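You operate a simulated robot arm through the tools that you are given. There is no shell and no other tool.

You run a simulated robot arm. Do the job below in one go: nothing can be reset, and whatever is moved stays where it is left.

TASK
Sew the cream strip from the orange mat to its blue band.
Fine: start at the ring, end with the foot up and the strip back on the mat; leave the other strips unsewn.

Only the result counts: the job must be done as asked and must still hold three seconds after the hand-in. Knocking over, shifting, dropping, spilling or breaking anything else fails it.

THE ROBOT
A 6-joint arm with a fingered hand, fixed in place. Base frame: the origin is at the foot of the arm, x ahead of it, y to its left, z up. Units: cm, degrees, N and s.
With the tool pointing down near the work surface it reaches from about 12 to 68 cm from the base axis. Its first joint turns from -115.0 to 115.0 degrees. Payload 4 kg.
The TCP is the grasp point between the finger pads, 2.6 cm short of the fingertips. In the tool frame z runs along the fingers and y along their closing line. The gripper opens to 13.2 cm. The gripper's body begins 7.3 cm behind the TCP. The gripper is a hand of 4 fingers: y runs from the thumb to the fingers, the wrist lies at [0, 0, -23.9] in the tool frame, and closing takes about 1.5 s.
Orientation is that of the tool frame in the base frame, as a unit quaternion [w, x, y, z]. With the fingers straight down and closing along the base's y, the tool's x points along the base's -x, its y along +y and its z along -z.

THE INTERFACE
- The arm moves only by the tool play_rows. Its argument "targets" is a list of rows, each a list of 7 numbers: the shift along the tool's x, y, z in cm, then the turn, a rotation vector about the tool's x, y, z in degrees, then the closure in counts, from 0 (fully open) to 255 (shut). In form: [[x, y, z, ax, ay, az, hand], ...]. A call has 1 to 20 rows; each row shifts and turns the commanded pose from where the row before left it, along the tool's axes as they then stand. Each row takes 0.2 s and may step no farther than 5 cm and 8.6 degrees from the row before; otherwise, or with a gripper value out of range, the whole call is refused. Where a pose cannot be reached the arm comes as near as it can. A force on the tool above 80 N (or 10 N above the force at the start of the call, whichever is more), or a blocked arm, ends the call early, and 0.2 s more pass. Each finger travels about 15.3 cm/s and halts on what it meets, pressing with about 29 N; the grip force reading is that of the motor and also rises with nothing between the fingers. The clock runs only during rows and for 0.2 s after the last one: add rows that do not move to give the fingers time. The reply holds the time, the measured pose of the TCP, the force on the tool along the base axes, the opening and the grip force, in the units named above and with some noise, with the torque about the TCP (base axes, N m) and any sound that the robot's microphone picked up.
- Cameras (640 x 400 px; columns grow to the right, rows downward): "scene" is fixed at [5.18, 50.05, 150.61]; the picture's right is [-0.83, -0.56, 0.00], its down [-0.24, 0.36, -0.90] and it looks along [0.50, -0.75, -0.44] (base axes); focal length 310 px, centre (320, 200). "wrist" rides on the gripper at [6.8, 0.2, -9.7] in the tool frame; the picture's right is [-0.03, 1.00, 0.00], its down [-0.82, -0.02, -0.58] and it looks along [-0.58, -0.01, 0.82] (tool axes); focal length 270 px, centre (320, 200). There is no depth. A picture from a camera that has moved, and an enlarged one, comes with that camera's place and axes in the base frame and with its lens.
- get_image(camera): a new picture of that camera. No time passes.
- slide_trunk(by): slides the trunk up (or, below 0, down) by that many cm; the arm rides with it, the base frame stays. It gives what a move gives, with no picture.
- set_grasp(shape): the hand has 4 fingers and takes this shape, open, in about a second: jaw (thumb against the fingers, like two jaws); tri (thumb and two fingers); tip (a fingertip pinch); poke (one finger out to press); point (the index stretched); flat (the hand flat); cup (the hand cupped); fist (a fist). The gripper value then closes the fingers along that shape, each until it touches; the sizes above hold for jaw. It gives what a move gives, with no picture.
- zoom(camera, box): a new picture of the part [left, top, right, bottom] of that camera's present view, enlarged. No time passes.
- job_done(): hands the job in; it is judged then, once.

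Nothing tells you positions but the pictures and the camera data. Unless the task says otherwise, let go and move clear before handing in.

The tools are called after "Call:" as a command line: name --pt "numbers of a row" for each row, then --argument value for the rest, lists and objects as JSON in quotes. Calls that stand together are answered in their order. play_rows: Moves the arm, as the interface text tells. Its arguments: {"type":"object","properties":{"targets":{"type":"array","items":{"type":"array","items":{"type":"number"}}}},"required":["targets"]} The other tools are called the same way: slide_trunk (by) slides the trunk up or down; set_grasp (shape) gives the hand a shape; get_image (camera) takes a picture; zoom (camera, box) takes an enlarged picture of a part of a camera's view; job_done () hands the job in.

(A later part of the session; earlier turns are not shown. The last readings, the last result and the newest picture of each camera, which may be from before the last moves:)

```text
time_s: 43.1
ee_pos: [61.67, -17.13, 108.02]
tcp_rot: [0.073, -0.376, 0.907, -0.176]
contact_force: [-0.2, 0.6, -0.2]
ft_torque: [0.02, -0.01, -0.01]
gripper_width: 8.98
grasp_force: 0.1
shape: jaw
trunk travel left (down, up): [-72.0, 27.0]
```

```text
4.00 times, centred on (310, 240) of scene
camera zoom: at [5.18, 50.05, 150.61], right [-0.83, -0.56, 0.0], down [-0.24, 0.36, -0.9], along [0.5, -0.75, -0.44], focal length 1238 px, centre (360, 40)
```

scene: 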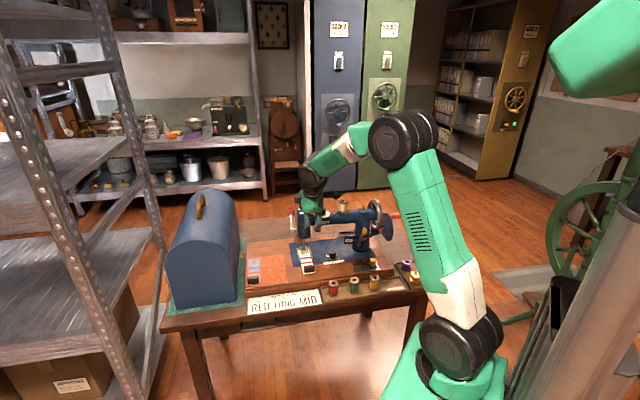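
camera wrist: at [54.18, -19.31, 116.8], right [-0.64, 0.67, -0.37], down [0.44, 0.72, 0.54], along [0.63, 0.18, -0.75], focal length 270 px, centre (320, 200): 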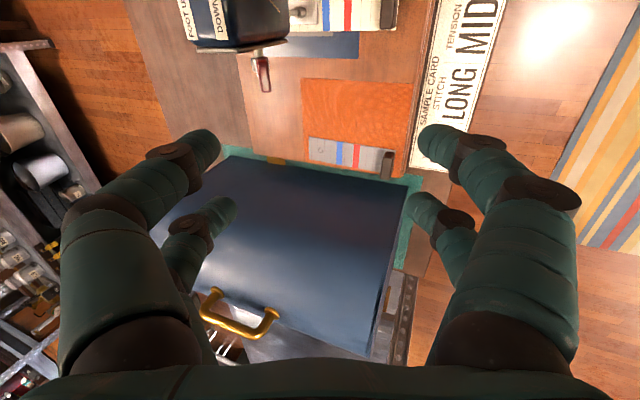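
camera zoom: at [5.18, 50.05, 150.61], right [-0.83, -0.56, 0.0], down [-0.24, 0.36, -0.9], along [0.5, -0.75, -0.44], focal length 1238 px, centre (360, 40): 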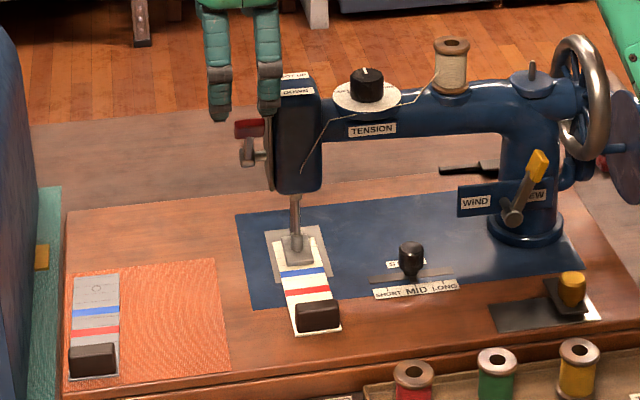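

The foot is clearly down and the strip undisturbed. Moving along the machine toward the crank at safe height.

Call:
play_rows --pt "4.4 0 0 0 0 0 81" --pt "4.4 0 0 0 0 0 81" --pt "4.4 0 0 0 0 0 81" --pt "4.4 0 0 0 0 0 81" --pt "4.4 0 0 0 0 0 81" --pt "4.4 0 0 0 0 0 81" --pt "4.4 0 0 0 0 0 81" --pt "4.4 0 0 0 0 0 81" --pt "0 0 0 0 0 0 81" --pt "0 0 0 0 0 0 81"

Call:
get_image --camera "wrist"

Call:
get_image --camera "scene"

```text
time_s: 45.3
ee_pos: [42.84, -34.53, 106.56]
tcp_rot: [0.06, -0.364, 0.911, -0.184]
contact_force: [-0.2, -0.5, 0.6]
ft_torque: [-0.01, -0.01, 0.01]
gripper_width: 8.98
grasp_force: 0.0
shape: jaw
out of reach, approached as far as the arm can: row 6, 7, 8
trunk travel left (down, up): [-72.0, 27.0]
```

```text
taken
camera wrist: at [35.45, -36.43, 115.63], right [-0.62, 0.68, -0.38], down [0.47, 0.71, 0.52], along [0.63, 0.15, -0.76], focal length 270 px, centre (320, 200)
```

wrist: 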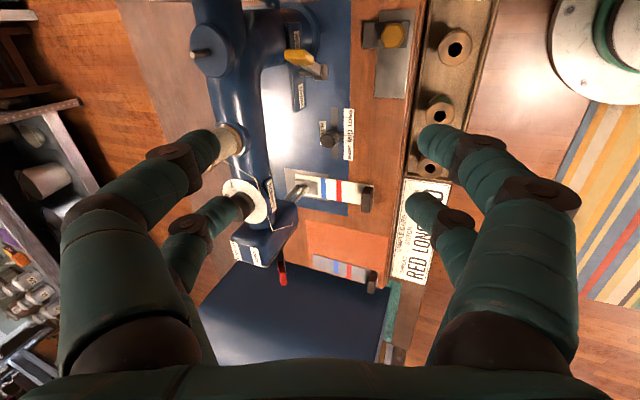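

```text
taken
```

scene: 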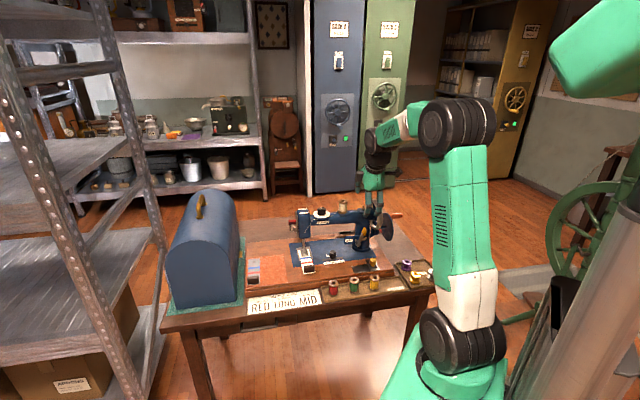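

The last rows hit a joint limit with this hand yaw. I'll turn the hand about 20° back around its axis and check that it can then continue toward the crank.

Call:
play_rows --pt "0 0 0 0 0 7 81" --pt "0 0 0 0 0 7 81" --pt "0 0 0 0 0 6 81" --pt "0 0 0 0 0 0 81"

Call:
get_image --camera "wrist"

```text
time_s: 46.3
ee_pos: [42.89, -34.63, 106.69]
tcp_rot: [0.103, -0.213, 0.958, -0.16]
contact_force: [-0.9, 0.7, 0.0]
ft_torque: [-0.01, -0.01, 0.01]
gripper_width: 8.97
grasp_force: 0.1
shape: jaw
trunk travel left (down, up): [-72.0, 27.0]
```

```text
taken
camera wrist: at [34.22, -34.96, 114.61], right [-0.35, 0.87, -0.35], down [0.58, 0.49, 0.65], along [0.73, 0.03, -0.68], focal length 270 px, centre (320, 200)
```

wrist: 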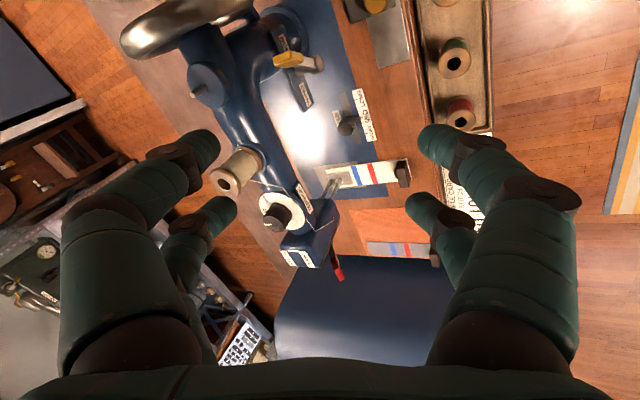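

The arm moves freely again with this yaw. I'll go to a hover above and in front of the crank.

Call:
play_rows --pt "2.966 -2.286 1.032 0 0 0 81" --pt "2.966 -2.286 1.032 0 0 0 81" --pt "2.966 -2.286 1.032 0 0 0 81" --pt "2.966 -2.286 1.032 0 0 0 81" --pt "2.966 -2.286 1.032 0 0 0 81" --pt "0 0 0 0 0 0 81" --pt "0 0 0 0 0 0 81"

Call:
get_image --camera "wrist"

Call:
zoom --camera "scene" --box '[320, 150, 440, 270]'

```text
time_s: 47.9
ee_pos: [40.19, -49.54, 104.47]
tcp_rot: [0.092, -0.201, 0.961, -0.164]
contact_force: [-0.1, -0.2, 0.4]
ft_torque: [0.0, -0.03, 0.01]
gripper_width: 8.98
grasp_force: 0.1
shape: jaw
out of reach, approached as far as the arm can: row 3, 4, 5
trunk travel left (down, up): [-72.0, 27.0]
```

```text
taken
camera wrist: at [31.58, -49.72, 112.56], right [-0.34, 0.87, -0.35], down [0.6, 0.48, 0.63], along [0.72, 0.0, -0.69], focal length 270 px, centre (320, 200)
```

wrist: 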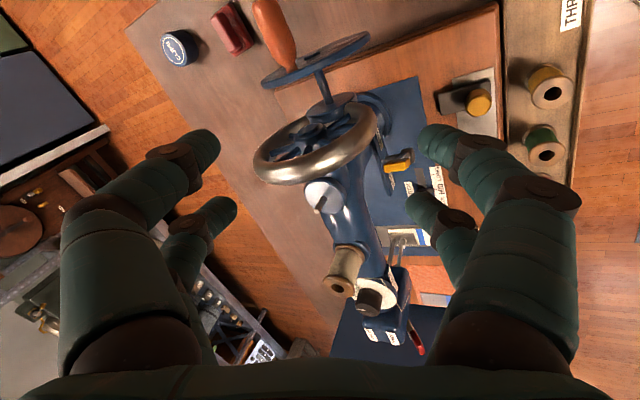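

```text
3.33 times, centred on (380, 210) of scene
camera zoom: at [5.18, 50.05, 150.61], right [-0.83, -0.56, 0.0], down [-0.24, 0.36, -0.9], along [0.5, -0.75, -0.44], focal length 1032 px, centre (120, 167)
```

zoom: 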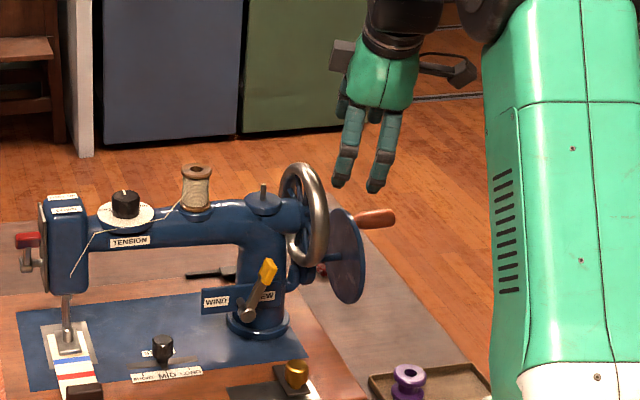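

The crank, handle and wheel are in view; the limit is in the hand's roll. I'll try reaching the same fore-aft closing direction by rolling the hand the other way round, at a safe height.

Call:
play_rows --pt "0 -1.5 -3.7 0 0 0 81" --pt "0 0 0 0 0 8.5 81" --pt "0 0 0 0 0 8.5 81" --pt "0 0 0 0 0 8.5 81" --pt "0 0 0 0 0 8.5 81" --pt "0 0 0 0 0 8.5 81" --pt "0 0 0 0 0 8.5 81" --pt "0 0 0 0 0 8.5 81" --pt "0 0 0 0 0 8.5 81" --pt "0 0 0 0 0 8.5 81" --pt "0 0 0 0 0 8.5 81" --pt "0 0 0 0 0 8.5 81" --pt "0 0 0 0 0 8.5 81" --pt "0 0 0 0 0 8.5 81" --pt "0 0 0 0 0 8.5 81" --pt "0 0 0 0 0 8.5 81" --pt "0 0 0 0 0 8.5 81" --pt "0 0 0 0 0 8.5 81" --pt "0 0 0 0 0 8.5 81" --pt "0 0 0 0 0 0 81"

```text
time_s: 52.1
ee_pos: [40.92, -49.3, 108.66]
tcp_rot: [0.181, 0.883, 0.429, 0.062]
contact_force: [-0.4, -0.8, -1.0]
ft_torque: [0.01, 0.02, -0.01]
gripper_width: 9.01
grasp_force: 0.2
shape: jaw
out of reach, approached as far as the arm can: row 1
trunk travel left (down, up): [-72.0, 27.0]
```

Call:
play_rows --pt "0 0 0 0 0 8.5 81" --pt "0 0 0 0 0 8.5 81" --pt "0 0 0 0 0 8.5 81" --pt "0 0 0 0 0 8.5 81" --pt "0 0 0 0 0 8.5 81" --pt "0 0 0 0 0 8.5 81" --pt "0 0 0 0 0 8.5 81" --pt "0 0 0 0 0 8.5 81" --pt "0 0 0 0 0 8.5 81" --pt "0 0 0 0 0 8.5 81" --pt "0 0 0 0 0 8.5 81" --pt "0 0 0 0 0 8.5 81" --pt "0 0 0 0 0 8.5 81" --pt "0 0 0 0 0 8.5 81" --pt "0 0 0 0 0 8.5 81" --pt "0 0 0 0 0 8.5 81" --pt "0 0 0 0 0 8.5 81" --pt "0 0 0 0 0 8.5 81" --pt "0 0 0 0 0 0 81"

```text
time_s: 56.1
ee_pos: [40.78, -49.32, 108.75]
tcp_rot: [0.019, -0.624, 0.758, -0.19]
contact_force: [0.1, 0.6, -0.4]
ft_torque: [-0.02, -0.02, -0.03]
gripper_width: 8.98
grasp_force: 0.1
shape: jaw
trunk travel left (down, up): [-72.0, 27.0]
```

Call:
play_rows --pt "0 0 0 0 0 8.5 81" --pt "0 0 0 0 0 8.5 81" --pt "0 0 0 0 0 8.5 81" --pt "0 0 0 0 0 8.5 81" --pt "0 0 0 0 0 2.0 81" --pt "0 0 0 0 0 0 81"

Call:
get_image --camera "wrist"

```text
time_s: 57.5
ee_pos: [40.86, -49.28, 108.75]
tcp_rot: [0.077, -0.359, 0.914, -0.175]
contact_force: [-0.1, 0.9, -0.3]
ft_torque: [0.04, -0.02, 0.01]
gripper_width: 8.95
grasp_force: 0.1
shape: jaw
trunk travel left (down, up): [-72.0, 27.0]
```

```text
taken
camera wrist: at [33.18, -51.36, 117.44], right [-0.61, 0.7, -0.37], down [0.46, 0.7, 0.55], along [0.65, 0.17, -0.74], focal length 270 px, centre (320, 200)
```

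wrist: 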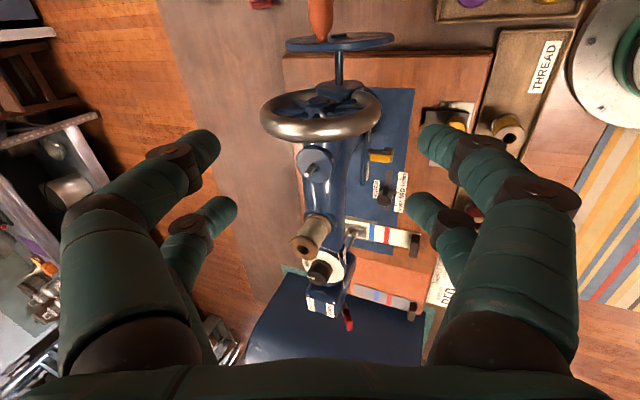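

Rolling the other way works and the closing line is now fore-aft again. I'll move outward over the handle and study it.

Call:
play_rows --pt "3.6 0 0 0 0 0 81" --pt "3.6 0 0 0 0 0 81" --pt "0 0 0 0 0 0 81"

Call:
get_image --camera "wrist"

Call:
zoom --camera "scene" --box '[350, 170, 430, 250]'

Call:
zoom --camera "wrist" --box '[220, 30, 420, 180]'

```text
time_s: 58.3
ee_pos: [35.43, -54.28, 108.58]
tcp_rot: [0.077, -0.361, 0.913, -0.174]
contact_force: [0.0, 0.1, 0.2]
ft_torque: [0.02, 0.02, -0.01]
gripper_width: 9.0
grasp_force: 0.0
shape: jaw
trunk travel left (down, up): [-72.0, 27.0]
```

```text
taken
camera wrist: at [27.83, -56.4, 117.37], right [-0.61, 0.7, -0.37], down [0.45, 0.7, 0.55], along [0.65, 0.17, -0.74], focal length 270 px, centre (320, 200)
```

wrist: 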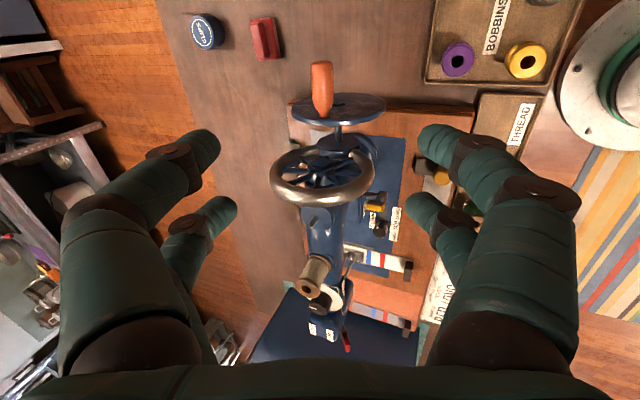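

```text
5.00 times, centred on (390, 210) of scene
camera zoom: at [5.18, 50.05, 150.61], right [-0.83, -0.56, 0.0], down [-0.24, 0.36, -0.9], along [0.5, -0.75, -0.44], focal length 1548 px, centre (-30, 150)
```

zoom: 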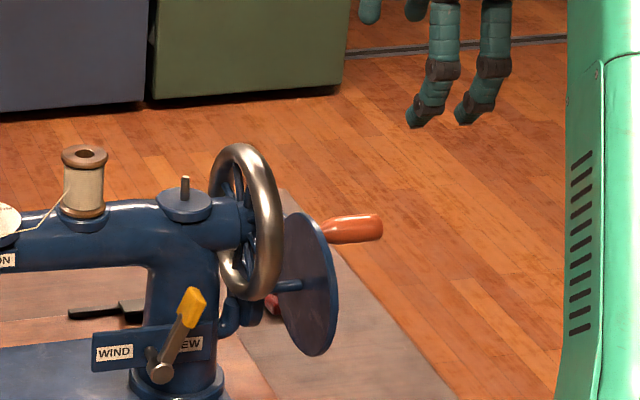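

```text
2.67 times, centred on (320, 105) of wrist
camera zoom: at [27.83, -56.4, 117.37], right [-0.61, 0.7, -0.37], down [0.45, 0.7, 0.55], along [0.65, 0.17, -0.74], focal length 721 px, centre (320, 453)
```

zoom: 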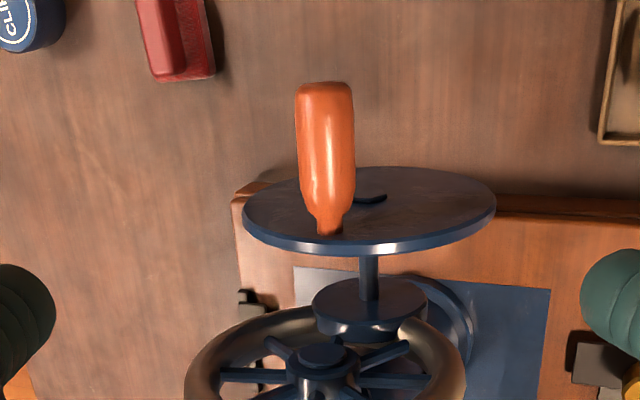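

I can see a dark mark on the disc next to the handle, perhaps a direction arrow. Enlarging it.

Call:
zoom --camera "wrist" --box '[290, 80, 390, 135]'

Call:
zoom --camera "scene" --box '[385, 200, 435, 250]'

```text
6.40 times, centred on (340, 108) of wrist
camera zoom: at [27.83, -56.4, 117.37], right [-0.61, 0.7, -0.37], down [0.45, 0.7, 0.55], along [0.65, 0.17, -0.74], focal length 1730 px, centre (192, 792)
```

zoom: 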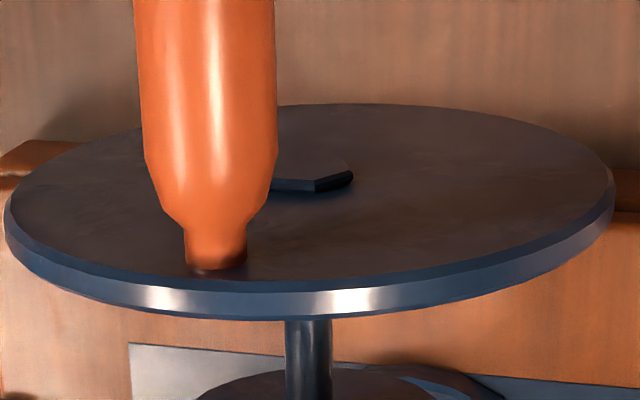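

```text
8.00 times, centred on (410, 225) of scene
camera zoom: at [5.18, 50.05, 150.61], right [-0.83, -0.56, 0.0], down [-0.24, 0.36, -0.9], along [0.5, -0.75, -0.44], focal length 2476 px, centre (-400, 0)
```

zoom: 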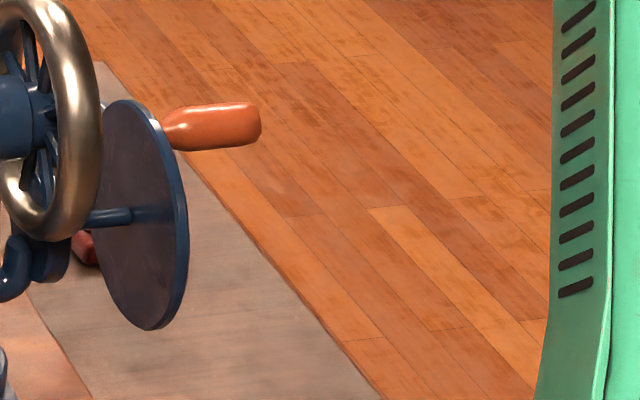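

There is no arrow, only the hub nut. The disc centre is at about u=-70.8, z=85.0, and the handle stands at the top of its circle (radius 4.9, z≈89.9), about 2.2 cm thick. I'll come down over the handle along the finger axis.

Call:
play_rows --pt "0.16 0.02 4.05 0 0 0 120" --pt "0.16 0.02 4.05 0 0 0 120" --pt "0.16 0.02 4.05 0 0 0 120" --pt "0 0 0 0 0 0 120"

Call:
get_image --camera "wrist"

Call:
zoom --camera "scene" --box '[350, 160, 430, 250]'

```text
time_s: 59.3
ee_pos: [38.49, -57.61, 97.31]
tcp_rot: [0.076, -0.36, 0.913, -0.175]
contact_force: [-0.8, 0.2, -0.1]
ft_torque: [-0.02, 0.0, 0.01]
gripper_width: 7.01
grasp_force: 0.1
shape: jaw
trunk travel left (down, up): [-72.0, 27.0]
```

```text
taken
camera wrist: at [30.83, -59.74, 106.07], right [-0.61, 0.7, -0.37], down [0.46, 0.7, 0.55], along [0.65, 0.17, -0.74], focal length 270 px, centre (320, 200)
```

wrist: 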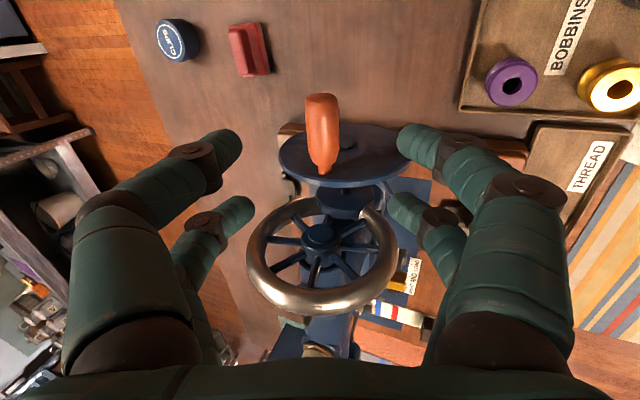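

```text
4.44 times, centred on (390, 205) of scene
camera zoom: at [5.18, 50.05, 150.61], right [-0.83, -0.56, 0.0], down [-0.24, 0.36, -0.9], along [0.5, -0.75, -0.44], focal length 1376 px, centre (9, 178)
```

zoom: 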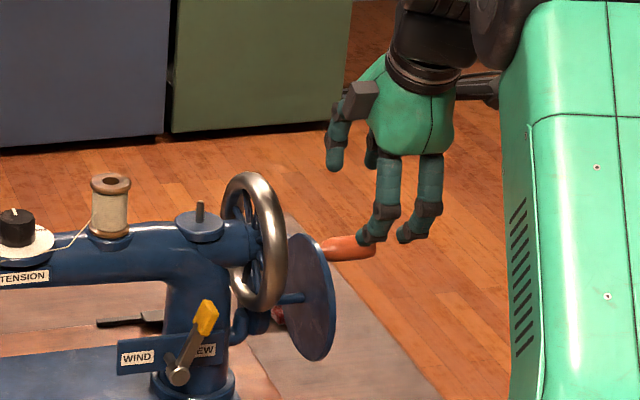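

Call:
play_rows --pt "0.3 0 2.0 0 0 0 120" --pt "0 0 2.0 0 0 0 120" --pt "0 0 1.5 0 0 0 120" --pt "0 0 0 0 0 0 120"

Call:
get_image --camera "wrist"

```text
time_s: 60.3
ee_pos: [39.57, -59.29, 92.27]
tcp_rot: [0.076, -0.36, 0.913, -0.175]
contact_force: [-1.6, 0.3, -0.8]
ft_torque: [-0.01, 0.0, 0.0]
gripper_width: 7.02
grasp_force: 0.0
shape: jaw
trunk travel left (down, up): [-72.0, 27.0]
```

```text
taken
camera wrist: at [31.99, -61.46, 101.0], right [-0.61, 0.7, -0.37], down [0.45, 0.7, 0.55], along [0.65, 0.17, -0.74], focal length 270 px, centre (320, 200)
```

wrist: 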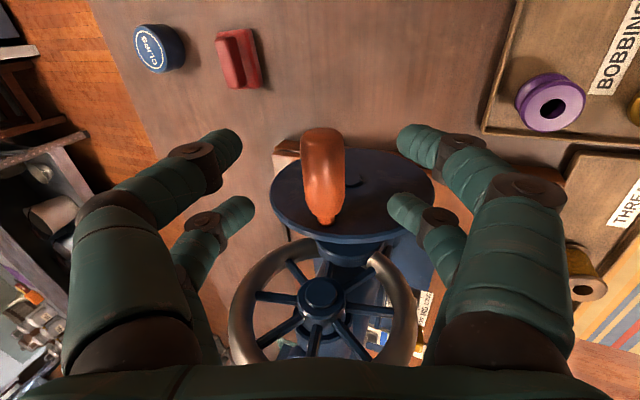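

Call:
play_rows --pt "0 0 1.2 0 0 0 120" --pt "0 0 1.0 0 0 0 120" --pt "0 0 0 0 0 0 140" --pt "0 0 0 0 0 0 165" --pt "0 0 0 0 0 0 185" --pt "0 0 0 0 0 0 200" --pt "0 0 0 0 0 0 200"

Call:
get_image --camera "wrist"

```text
time_s: 61.9
ee_pos: [40.26, -59.88, 90.19]
tcp_rot: [0.076, -0.36, 0.914, -0.175]
contact_force: [0.8, 0.0, -0.4]
ft_torque: [0.0, -0.02, 0.0]
gripper_width: 2.9
grasp_force: 0.1
shape: jaw
trunk travel left (down, up): [-72.0, 27.0]
```

```text
taken
camera wrist: at [32.61, -62.05, 98.9], right [-0.61, 0.7, -0.37], down [0.46, 0.7, 0.55], along [0.65, 0.17, -0.74], focal length 270 px, centre (320, 200)
```

wrist: 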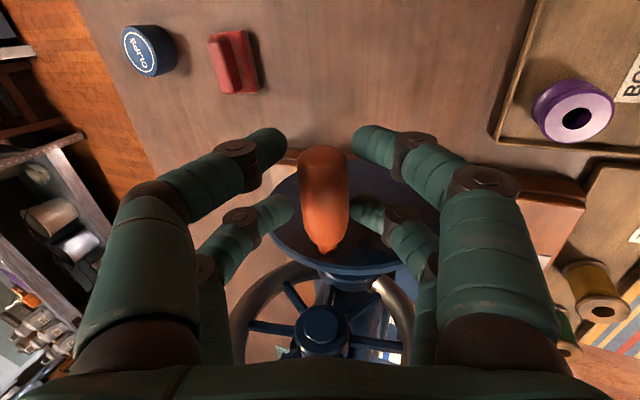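

The fingers surround the handle. I'll close a bit more so they cage it snugly from below.

Call:
play_rows --pt "0 0 0 0 0 0 210" --pt "0 0 0 0 0 0 218" --pt "0 0 0 0 0 0 225" --pt "0 0 0 0 0 0 225"

Call:
get_image --camera "wrist"

Call:
zoom --camera "scene" --box '[350, 170, 430, 250]'

```text
time_s: 62.9
ee_pos: [40.3, -59.94, 90.16]
tcp_rot: [0.076, -0.36, 0.913, -0.175]
contact_force: [0.4, 0.4, -1.4]
ft_torque: [-0.04, 0.0, 0.0]
gripper_width: 1.62
grasp_force: 0.1
shape: jaw
trunk travel left (down, up): [-72.0, 27.0]
```

```text
taken
camera wrist: at [32.6, -62.04, 98.87], right [-0.61, 0.7, -0.37], down [0.46, 0.7, 0.55], along [0.65, 0.17, -0.74], focal length 270 px, centre (320, 200)
```

wrist: 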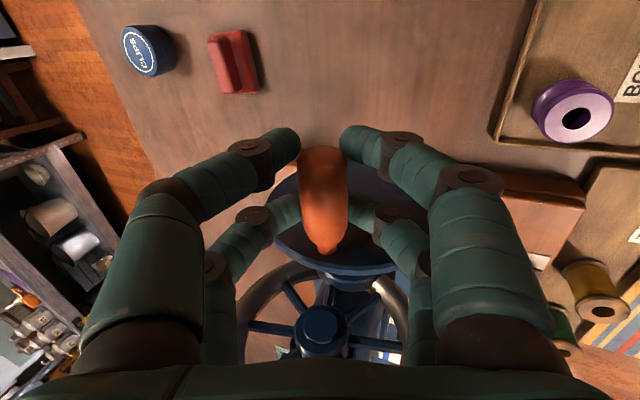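

```text
5.00 times, centred on (390, 210) of scene
camera zoom: at [5.18, 50.05, 150.61], right [-0.83, -0.56, 0.0], down [-0.24, 0.36, -0.9], along [0.5, -0.75, -0.44], focal length 1548 px, centre (-30, 150)
```

zoom: 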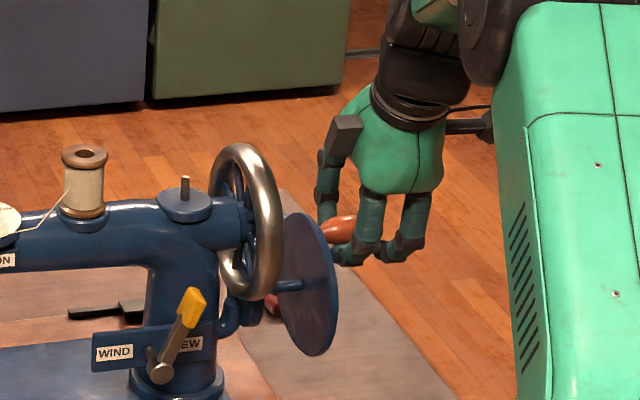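

Call:
play_rows --pt "0 0 -0.5 0 0 0 225" --pt "0 0 0 0 0 0 240" --pt "0 0 0 0 0 0 255" --pt "0 0 0 0 0 0 255" --pt "0 0 0 0 0 0 255"

Call:
get_image --camera "wrist"

```text
time_s: 64.1
ee_pos: [40.08, -59.83, 90.42]
tcp_rot: [0.076, -0.36, 0.913, -0.174]
contact_force: [-0.4, 0.2, -16.6]
ft_torque: [-0.02, 0.02, -0.01]
gripper_width: 1.16
grasp_force: 29.2
shape: jaw
trunk travel left (down, up): [-72.0, 27.0]
```

```text
taken
camera wrist: at [32.51, -61.98, 99.15], right [-0.61, 0.7, -0.37], down [0.46, 0.7, 0.56], along [0.65, 0.17, -0.74], focal length 270 px, centre (320, 200)
```

wrist: 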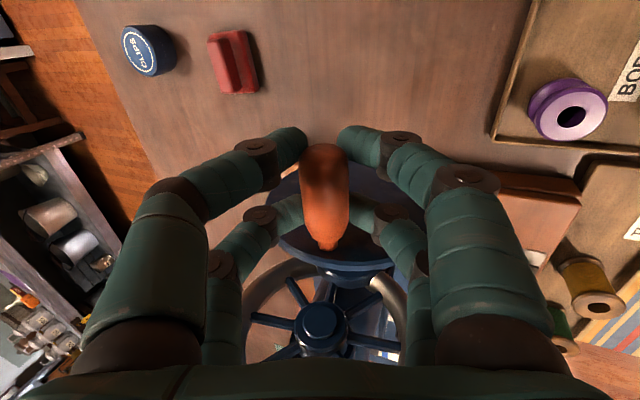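

The handle is gripped. I'll turn the crank a first small step, over the top toward the front, and look at how the machine responds.

Call:
play_rows --pt "0.037 0.984 -0.283 0 0 0 255" --pt "0.039 1.02 -0.071 0 0 0 255" --pt "0.039 1.013 0.143 0 0 0 255" --pt "0 0 0 0 0 0 255"

Call:
get_image --camera "wrist"

Call:
zoom --camera "scene" --box '[280, 190, 430, 290]'

Call:
zoom --camera "scene" --box '[290, 230, 330, 280]'

```text
time_s: 65.1
ee_pos: [38.32, -57.98, 89.55]
tcp_rot: [0.076, -0.36, 0.913, -0.174]
contact_force: [9.2, -3.4, -17.1]
ft_torque: [-0.01, -0.07, -0.05]
gripper_width: 1.18
grasp_force: 29.3
shape: jaw
trunk travel left (down, up): [-72.0, 27.0]
```

```text
taken
camera wrist: at [30.57, -60.06, 98.26], right [-0.61, 0.7, -0.37], down [0.46, 0.7, 0.55], along [0.65, 0.17, -0.74], focal length 270 px, centre (320, 200)
```

wrist: 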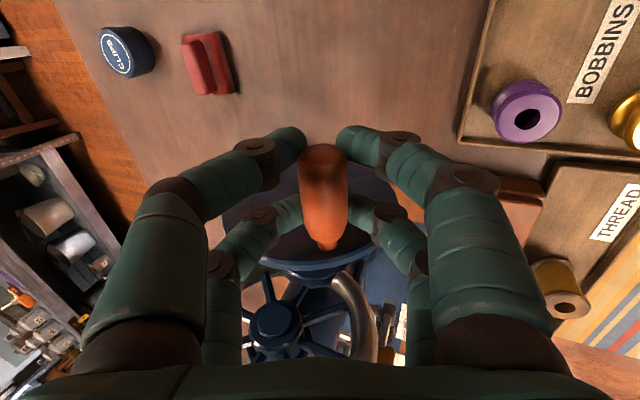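

```text
4.00 times, centred on (355, 240) of scene
camera zoom: at [5.18, 50.05, 150.61], right [-0.83, -0.56, 0.0], down [-0.24, 0.36, -0.9], along [0.5, -0.75, -0.44], focal length 1238 px, centre (180, 40)
```

zoom: 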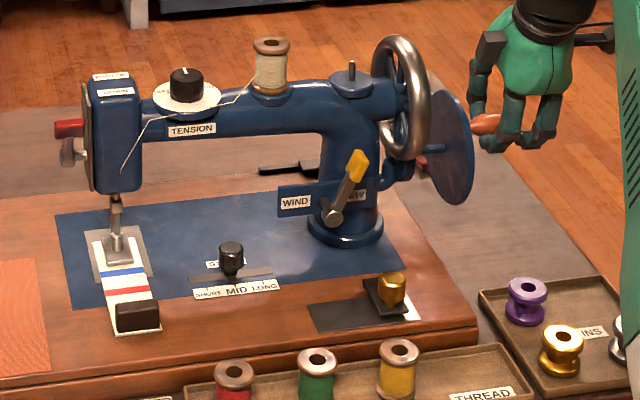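

```text
8.00 times, centred on (310, 255) of scene
camera zoom: at [5.18, 50.05, 150.61], right [-0.83, -0.56, 0.0], down [-0.24, 0.36, -0.9], along [0.5, -0.75, -0.44], focal length 2476 px, centre (400, -240)
```

zoom: 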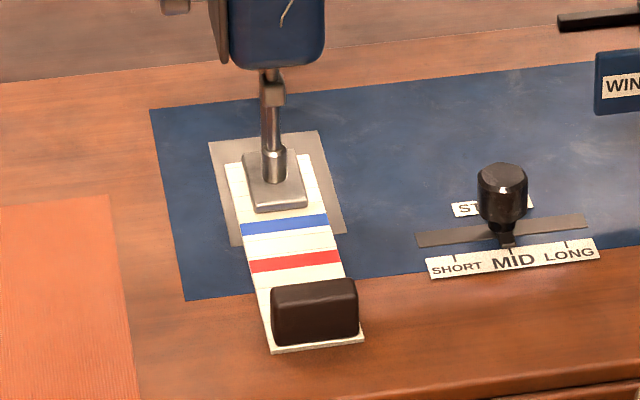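

The needle bar came down with the crank, so turning this way drives the machine. I'll continue around the circle in small steps and check the forces.

Call:
play_rows --pt "0.054 1.409 0.601 0 0 0 255" --pt "0.045 1.155 1.008 0 0 0 255" --pt "0.031 0.788 1.317 0 0 0 255" --pt "0.014 0.344 1.497 0 0 0 255" --pt "0 0 0 0 0 0 255"

Call:
get_image --camera "wrist"

Call:
zoom --camera "scene" --box '[290, 230, 330, 280]'

```text
time_s: 66.3
ee_pos: [36.82, -56.64, 84.1]
tcp_rot: [0.076, -0.36, 0.913, -0.175]
contact_force: [2.0, 1.1, -0.7]
ft_torque: [-0.02, 0.01, -0.04]
gripper_width: 1.15
grasp_force: 29.0
shape: jaw
trunk travel left (down, up): [-72.0, 27.0]
```

```text
taken
camera wrist: at [29.17, -58.65, 92.9], right [-0.61, 0.7, -0.37], down [0.46, 0.7, 0.55], along [0.65, 0.17, -0.74], focal length 270 px, centre (320, 200)
```

wrist: 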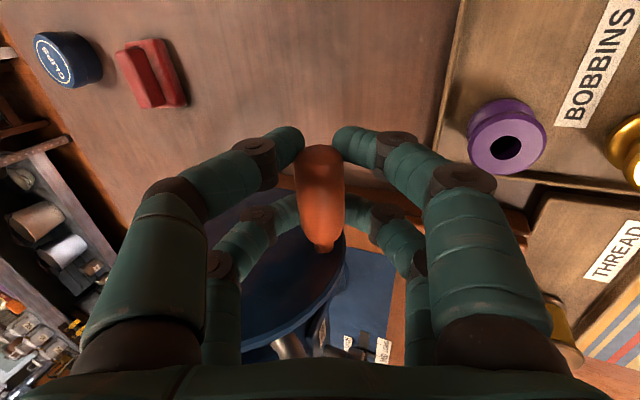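

```text
8.00 times, centred on (310, 255) of scene
camera zoom: at [5.18, 50.05, 150.61], right [-0.83, -0.56, 0.0], down [-0.24, 0.36, -0.9], along [0.5, -0.75, -0.44], focal length 2476 px, centre (400, -240)
```

zoom: 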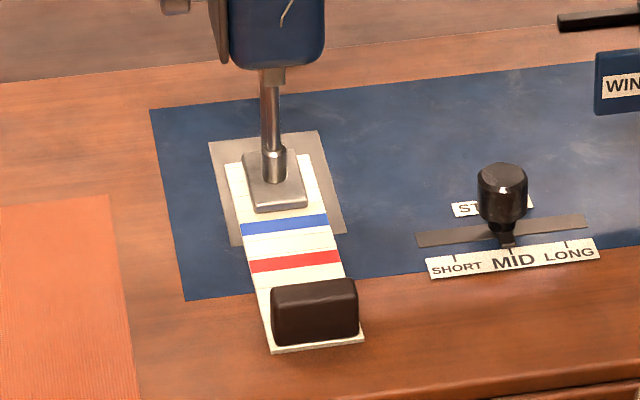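

Call:
play_rows --pt "-0.004 -0.134 1.53 0 0 0 255" --pt "-0.022 -0.598 1.414 0 0 0 255" --pt "-0.037 -1.005 1.159 0 0 0 255" --pt "-0.049 -1.312 0.791 0 0 0 255" --pt "0 0 0 0 0 0 255"

Call:
get_image --camera "wrist"

Call:
zoom --camera "scene" --box '[290, 230, 330, 280]'

```text
time_s: 67.5
ee_pos: [40.01, -59.83, 80.65]
tcp_rot: [0.075, -0.36, 0.914, -0.173]
contact_force: [1.4, -1.5, -11.5]
ft_torque: [0.02, 0.03, -0.01]
gripper_width: 1.16
grasp_force: 29.1
shape: jaw
trunk travel left (down, up): [-72.0, 27.0]
```

```text
taken
camera wrist: at [32.49, -61.97, 89.39], right [-0.61, 0.7, -0.37], down [0.46, 0.7, 0.55], along [0.65, 0.17, -0.74], focal length 270 px, centre (320, 200)
```

wrist: 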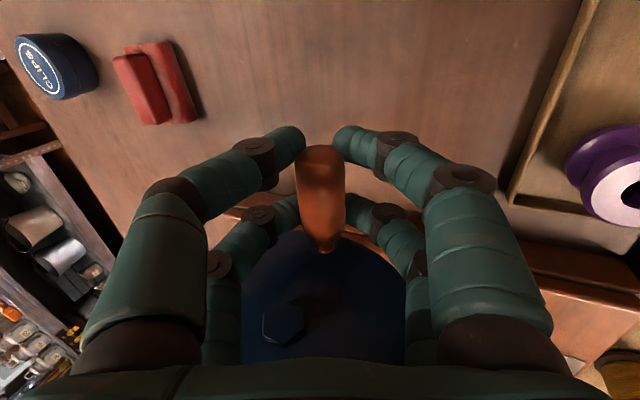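

```text
8.00 times, centred on (310, 255) of scene
camera zoom: at [5.18, 50.05, 150.61], right [-0.83, -0.56, 0.0], down [-0.24, 0.36, -0.9], along [0.5, -0.75, -0.44], focal length 2476 px, centre (400, -240)
```

zoom: 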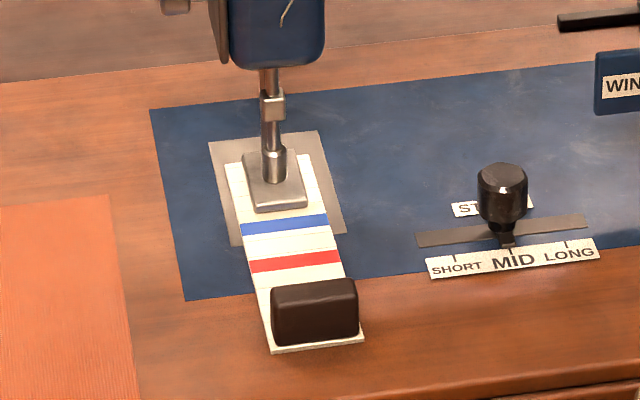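

The needle bar cycles about three times per crank turn. I'll enlarge the strip at the foot to see if it has been fed yet.

Call:
zoom --camera "scene" --box '[298, 246, 318, 262]'

```text
16.00 times, centred on (308, 254) of scene
camera zoom: at [5.18, 50.05, 150.61], right [-0.83, -0.56, 0.0], down [-0.24, 0.36, -0.9], along [0.5, -0.75, -0.44], focal length 4953 px, centre (512, -664)
```

zoom: 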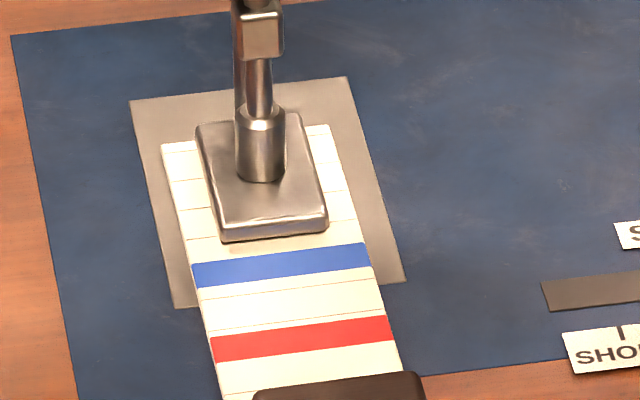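

I'll complete the first turn and compare the strip's position against this view.

Call:
play_rows --pt "-0.057 -1.492 0.345 0 0 0 255" --pt "-0.058 -1.525 -0.134 0 0 0 255" --pt "-0.054 -1.409 -0.601 0 0 0 255" --pt "-0.045 -1.155 -1.008 0 0 0 255" --pt "-0.031 -0.788 -1.317 0 0 0 255" --pt "0 0 0 0 0 0 255"

Call:
zoom --camera "scene" --box '[298, 246, 318, 262]'

Call:
get_image --camera "wrist"

```text
time_s: 68.9
ee_pos: [43.56, -63.35, 85.68]
tcp_rot: [0.076, -0.36, 0.913, -0.175]
contact_force: [-2.6, 3.4, 1.4]
ft_torque: [0.05, 0.02, -0.02]
gripper_width: 1.21
grasp_force: 29.0
shape: jaw
trunk travel left (down, up): [-72.0, 27.0]
```

```text
16.00 times, centred on (308, 254) of scene
camera zoom: at [5.18, 50.05, 150.61], right [-0.83, -0.56, 0.0], down [-0.24, 0.36, -0.9], along [0.5, -0.75, -0.44], focal length 4953 px, centre (512, -664)
```

zoom: 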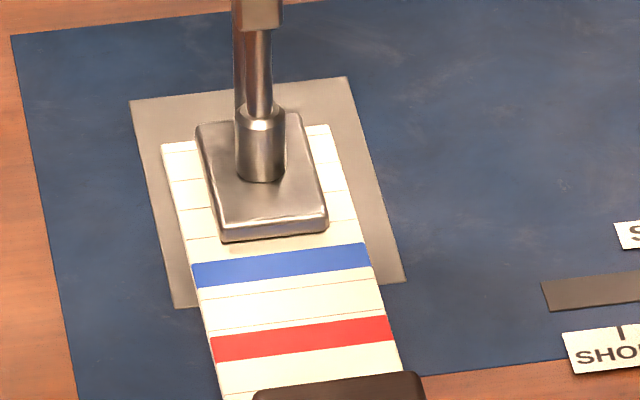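

```text
taken
camera wrist: at [35.93, -65.41, 94.56], right [-0.61, 0.7, -0.37], down [0.46, 0.7, 0.55], along [0.65, 0.17, -0.74], focal length 270 px, centre (320, 200)
```

wrist: 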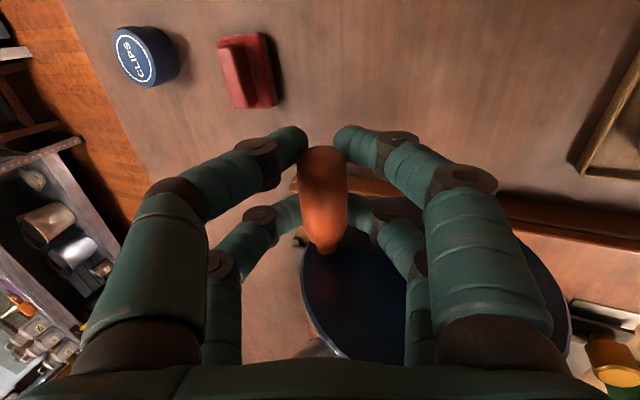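

No feed is visible yet. I'll finish the turn to the top and check again before deciding on direction.

Call:
play_rows --pt "-0.014 -0.344 -1.497 0 0 0 255" --pt "0.004 0.134 -1.53 0 0 0 255" --pt "0.022 0.598 -1.414 0 0 0 255" --pt "0.037 1.005 -1.159 0 0 0 255" --pt "0.049 1.312 -0.791 0 0 0 255" --pt "0 0 0 0 0 0 255"

Call:
zoom --camera "scene" --box '[298, 246, 318, 262]'

Call:
zoom --camera "scene" --box '[280, 190, 430, 290]'

```text
time_s: 70.3
ee_pos: [40.11, -60.03, 90.31]
tcp_rot: [0.076, -0.36, 0.913, -0.173]
contact_force: [-0.5, -1.6, -26.9]
ft_torque: [-0.01, 0.03, -0.05]
gripper_width: 1.12
grasp_force: 29.4
shape: jaw
trunk travel left (down, up): [-72.0, 27.0]
```

```text
16.00 times, centred on (308, 254) of scene
camera zoom: at [5.18, 50.05, 150.61], right [-0.83, -0.56, 0.0], down [-0.24, 0.36, -0.9], along [0.5, -0.75, -0.44], focal length 4953 px, centre (512, -664)
```

zoom: 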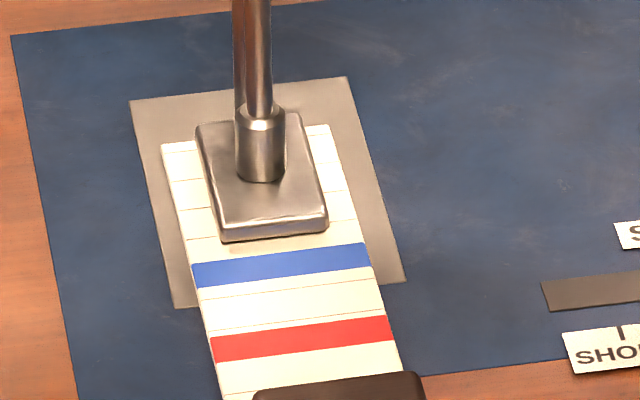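

```text
4.00 times, centred on (355, 240) of scene
camera zoom: at [5.18, 50.05, 150.61], right [-0.83, -0.56, 0.0], down [-0.24, 0.36, -0.9], along [0.5, -0.75, -0.44], focal length 1238 px, centre (180, 40)
```

zoom: 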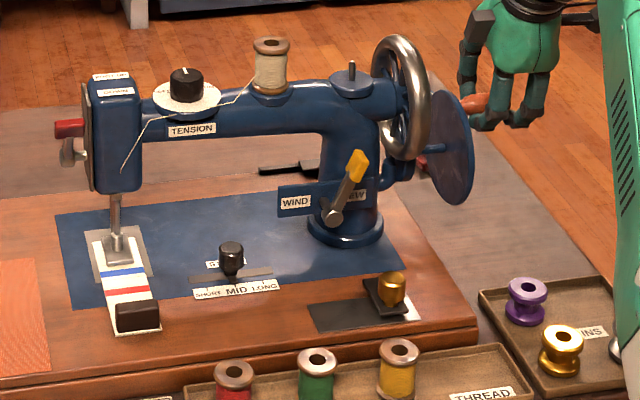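

A full turn this way cycled the needle but fed nothing, so I'll turn the other way (over the top toward the back) and watch the strip.

Call:
play_rows --pt "-0.049 -1.312 0.791 0 0 0 255" --pt "-0.037 -1.005 1.159 0 0 0 255" --pt "-0.022 -0.598 1.414 0 0 0 255" --pt "-0.004 -0.134 1.53 0 0 0 255" --pt "0.014 0.344 1.497 0 0 0 255" --pt "0.031 0.788 1.317 0 0 0 255" --pt "0.045 1.155 1.008 0 0 0 255" --pt "0 0 0 0 0 0 255"

Call:
zoom --camera "scene" --box '[298, 246, 318, 262]'

Call:
get_image --camera "wrist"

```text
time_s: 72.1
ee_pos: [42.95, -62.74, 82.69]
tcp_rot: [0.077, -0.36, 0.913, -0.175]
contact_force: [5.4, -10.7, -8.2]
ft_torque: [-0.1, -0.01, -0.08]
gripper_width: 1.12
grasp_force: 28.8
shape: jaw
trunk travel left (down, up): [-72.0, 27.0]
```

```text
16.00 times, centred on (308, 254) of scene
camera zoom: at [5.18, 50.05, 150.61], right [-0.83, -0.56, 0.0], down [-0.24, 0.36, -0.9], along [0.5, -0.75, -0.44], focal length 4953 px, centre (512, -664)
```

zoom: 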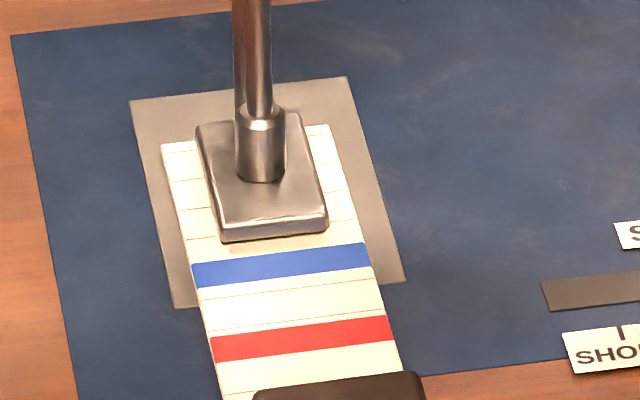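

```text
taken
camera wrist: at [35.33, -64.81, 91.41], right [-0.61, 0.7, -0.37], down [0.46, 0.7, 0.55], along [0.65, 0.17, -0.74], focal length 270 px, centre (320, 200)
```

wrist: 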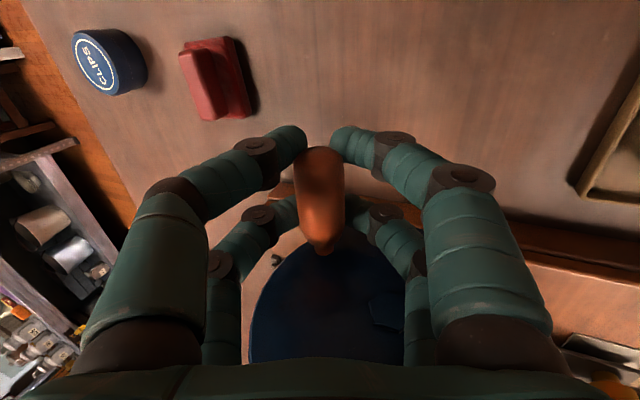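

Still no feed either way, so something else must be holding the machine back. I'll look closely at the WIND/SEW lever, the brass-knobbed slide and the foot.

Call:
zoom --camera "scene" --box '[344, 222, 376, 248]'

Call:
zoom --camera "scene" --box '[348, 252, 388, 276]'

Call:
zoom --camera "scene" --box '[285, 200, 330, 236]'

Call:
zoom --camera "scene" --box '[390, 250, 450, 290]'

```text
15.38 times, centred on (360, 235) of scene
camera zoom: at [5.18, 50.05, 150.61], right [-0.83, -0.56, 0.0], down [-0.24, 0.36, -0.9], along [0.5, -0.75, -0.44], focal length 4762 px, centre (-295, -338)
```

zoom: 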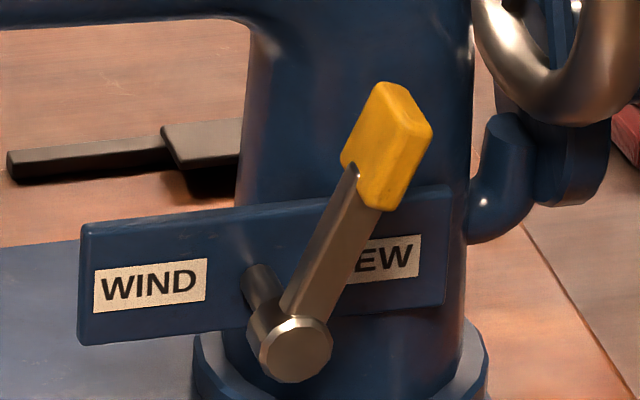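

```text
16.00 times, centred on (368, 264) of scene
camera zoom: at [5.18, 50.05, 150.61], right [-0.83, -0.56, 0.0], down [-0.24, 0.36, -0.9], along [0.5, -0.75, -0.44], focal length 4953 px, centre (-448, -824)
```

zoom: 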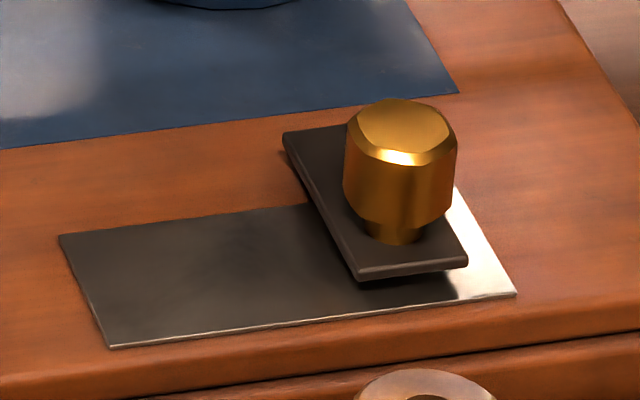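

```text
11.11 times, centred on (308, 218) of scene
camera zoom: at [5.18, 50.05, 150.61], right [-0.83, -0.56, 0.0], down [-0.24, 0.36, -0.9], along [0.5, -0.75, -0.44], focal length 3440 px, centre (459, 0)
```

zoom: 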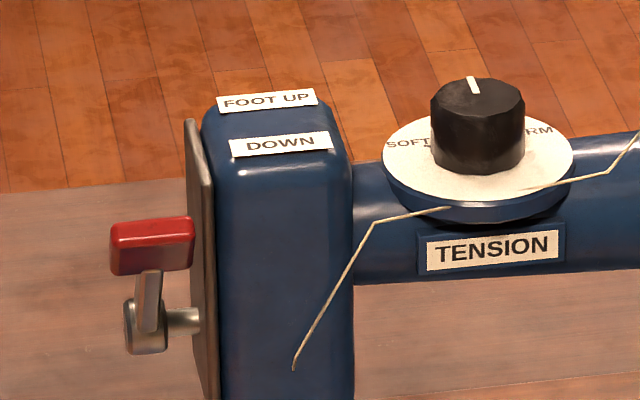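

```text
10.00 times, centred on (420, 270) of scene
camera zoom: at [5.18, 50.05, 150.61], right [-0.83, -0.56, 0.0], down [-0.24, 0.36, -0.9], along [0.5, -0.75, -0.44], focal length 3096 px, centre (-680, -500)
```

zoom: 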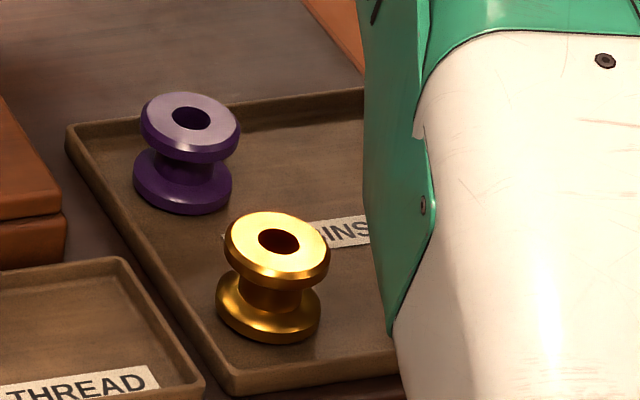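

Lever at SEW, foot fully down, tension on its middle mark: all in order. The crank is geared to the wheel, so the right way may be over the back; I'll continue that way and watch further.

Call:
play_rows --pt "0.054 1.409 0.601 0 0 0 255" --pt "0.058 1.525 0.134 0 0 0 255" --pt "0.057 1.492 -0.345 0 0 0 255" --pt "0.049 1.312 -0.791 0 0 0 255" --pt "0.037 1.005 -1.159 0 0 0 255" --pt "0.022 0.598 -1.414 0 0 0 255" --pt "0 0 0 0 0 0 255"

Call:
zoom --camera "scene" --box '[298, 246, 318, 262]'

```text
time_s: 73.7
ee_pos: [37.43, -57.22, 83.06]
tcp_rot: [0.077, -0.36, 0.913, -0.177]
contact_force: [0.2, -0.4, -0.9]
ft_torque: [0.03, 0.03, -0.02]
gripper_width: 0.71
grasp_force: 28.6
shape: jaw
trunk travel left (down, up): [-72.0, 27.0]
```

```text
16.00 times, centred on (308, 254) of scene
camera zoom: at [5.18, 50.05, 150.61], right [-0.83, -0.56, 0.0], down [-0.24, 0.36, -0.9], along [0.5, -0.75, -0.44], focal length 4953 px, centre (512, -664)
```

zoom: 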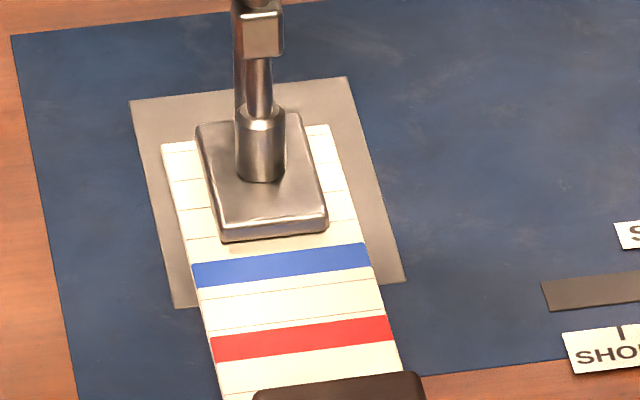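

Call:
get_image --camera "wrist"

Call:
zoom --camera "scene" --box '[350, 180, 430, 260]'

```text
taken
camera wrist: at [29.74, -59.24, 91.79], right [-0.61, 0.7, -0.38], down [0.45, 0.7, 0.55], along [0.65, 0.17, -0.74], focal length 270 px, centre (320, 200)
```

wrist: 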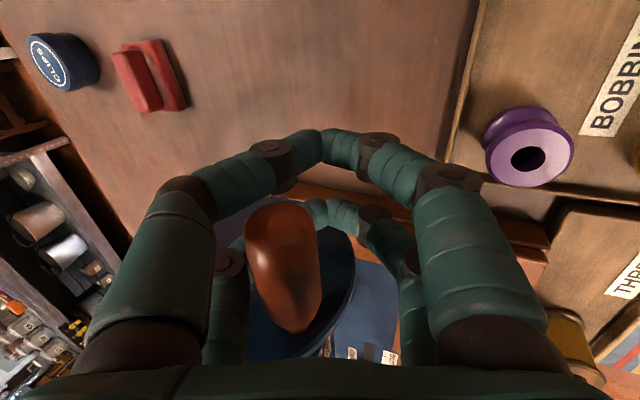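

```text
5.00 times, centred on (390, 220) of scene
camera zoom: at [5.18, 50.05, 150.61], right [-0.83, -0.56, 0.0], down [-0.24, 0.36, -0.9], along [0.5, -0.75, -0.44], focal length 1548 px, centre (-30, 100)
```

zoom: 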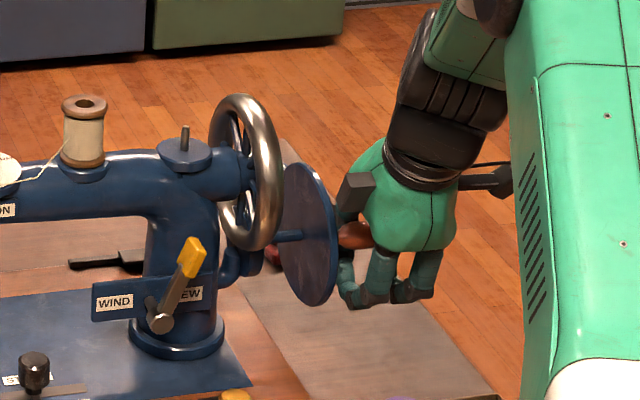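

The handle has slid up inside the closed fingers (still encircled), and nothing has been fed. I'll look very closely at the foot against the strip.

Call:
zoom --camera "scene" --box '[302, 247, 312, 255]'

Call:
zoom --camera "scene" --box '[296, 236, 316, 256]'

```text
16.00 times, centred on (307, 251) of scene
camera zoom: at [5.18, 50.05, 150.61], right [-0.83, -0.56, 0.0], down [-0.24, 0.36, -0.9], along [0.5, -0.75, -0.44], focal length 4953 px, centre (528, -616)
```

zoom: 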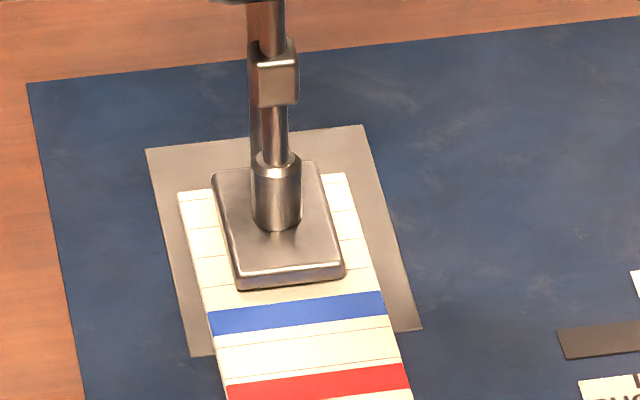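

```text
16.00 times, centred on (306, 246) of scene
camera zoom: at [5.18, 50.05, 150.61], right [-0.83, -0.56, 0.0], down [-0.24, 0.36, -0.9], along [0.5, -0.75, -0.44], focal length 4953 px, centre (544, -536)
```

zoom: 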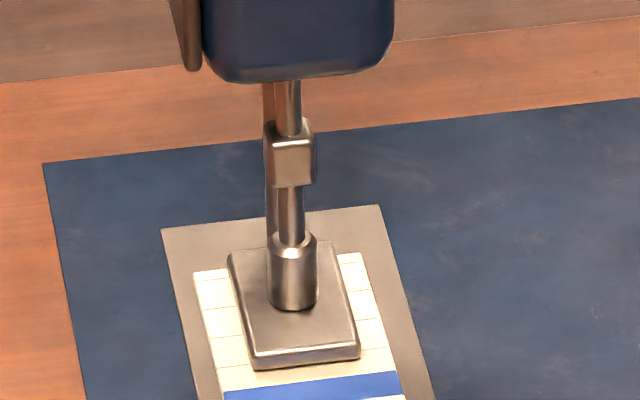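

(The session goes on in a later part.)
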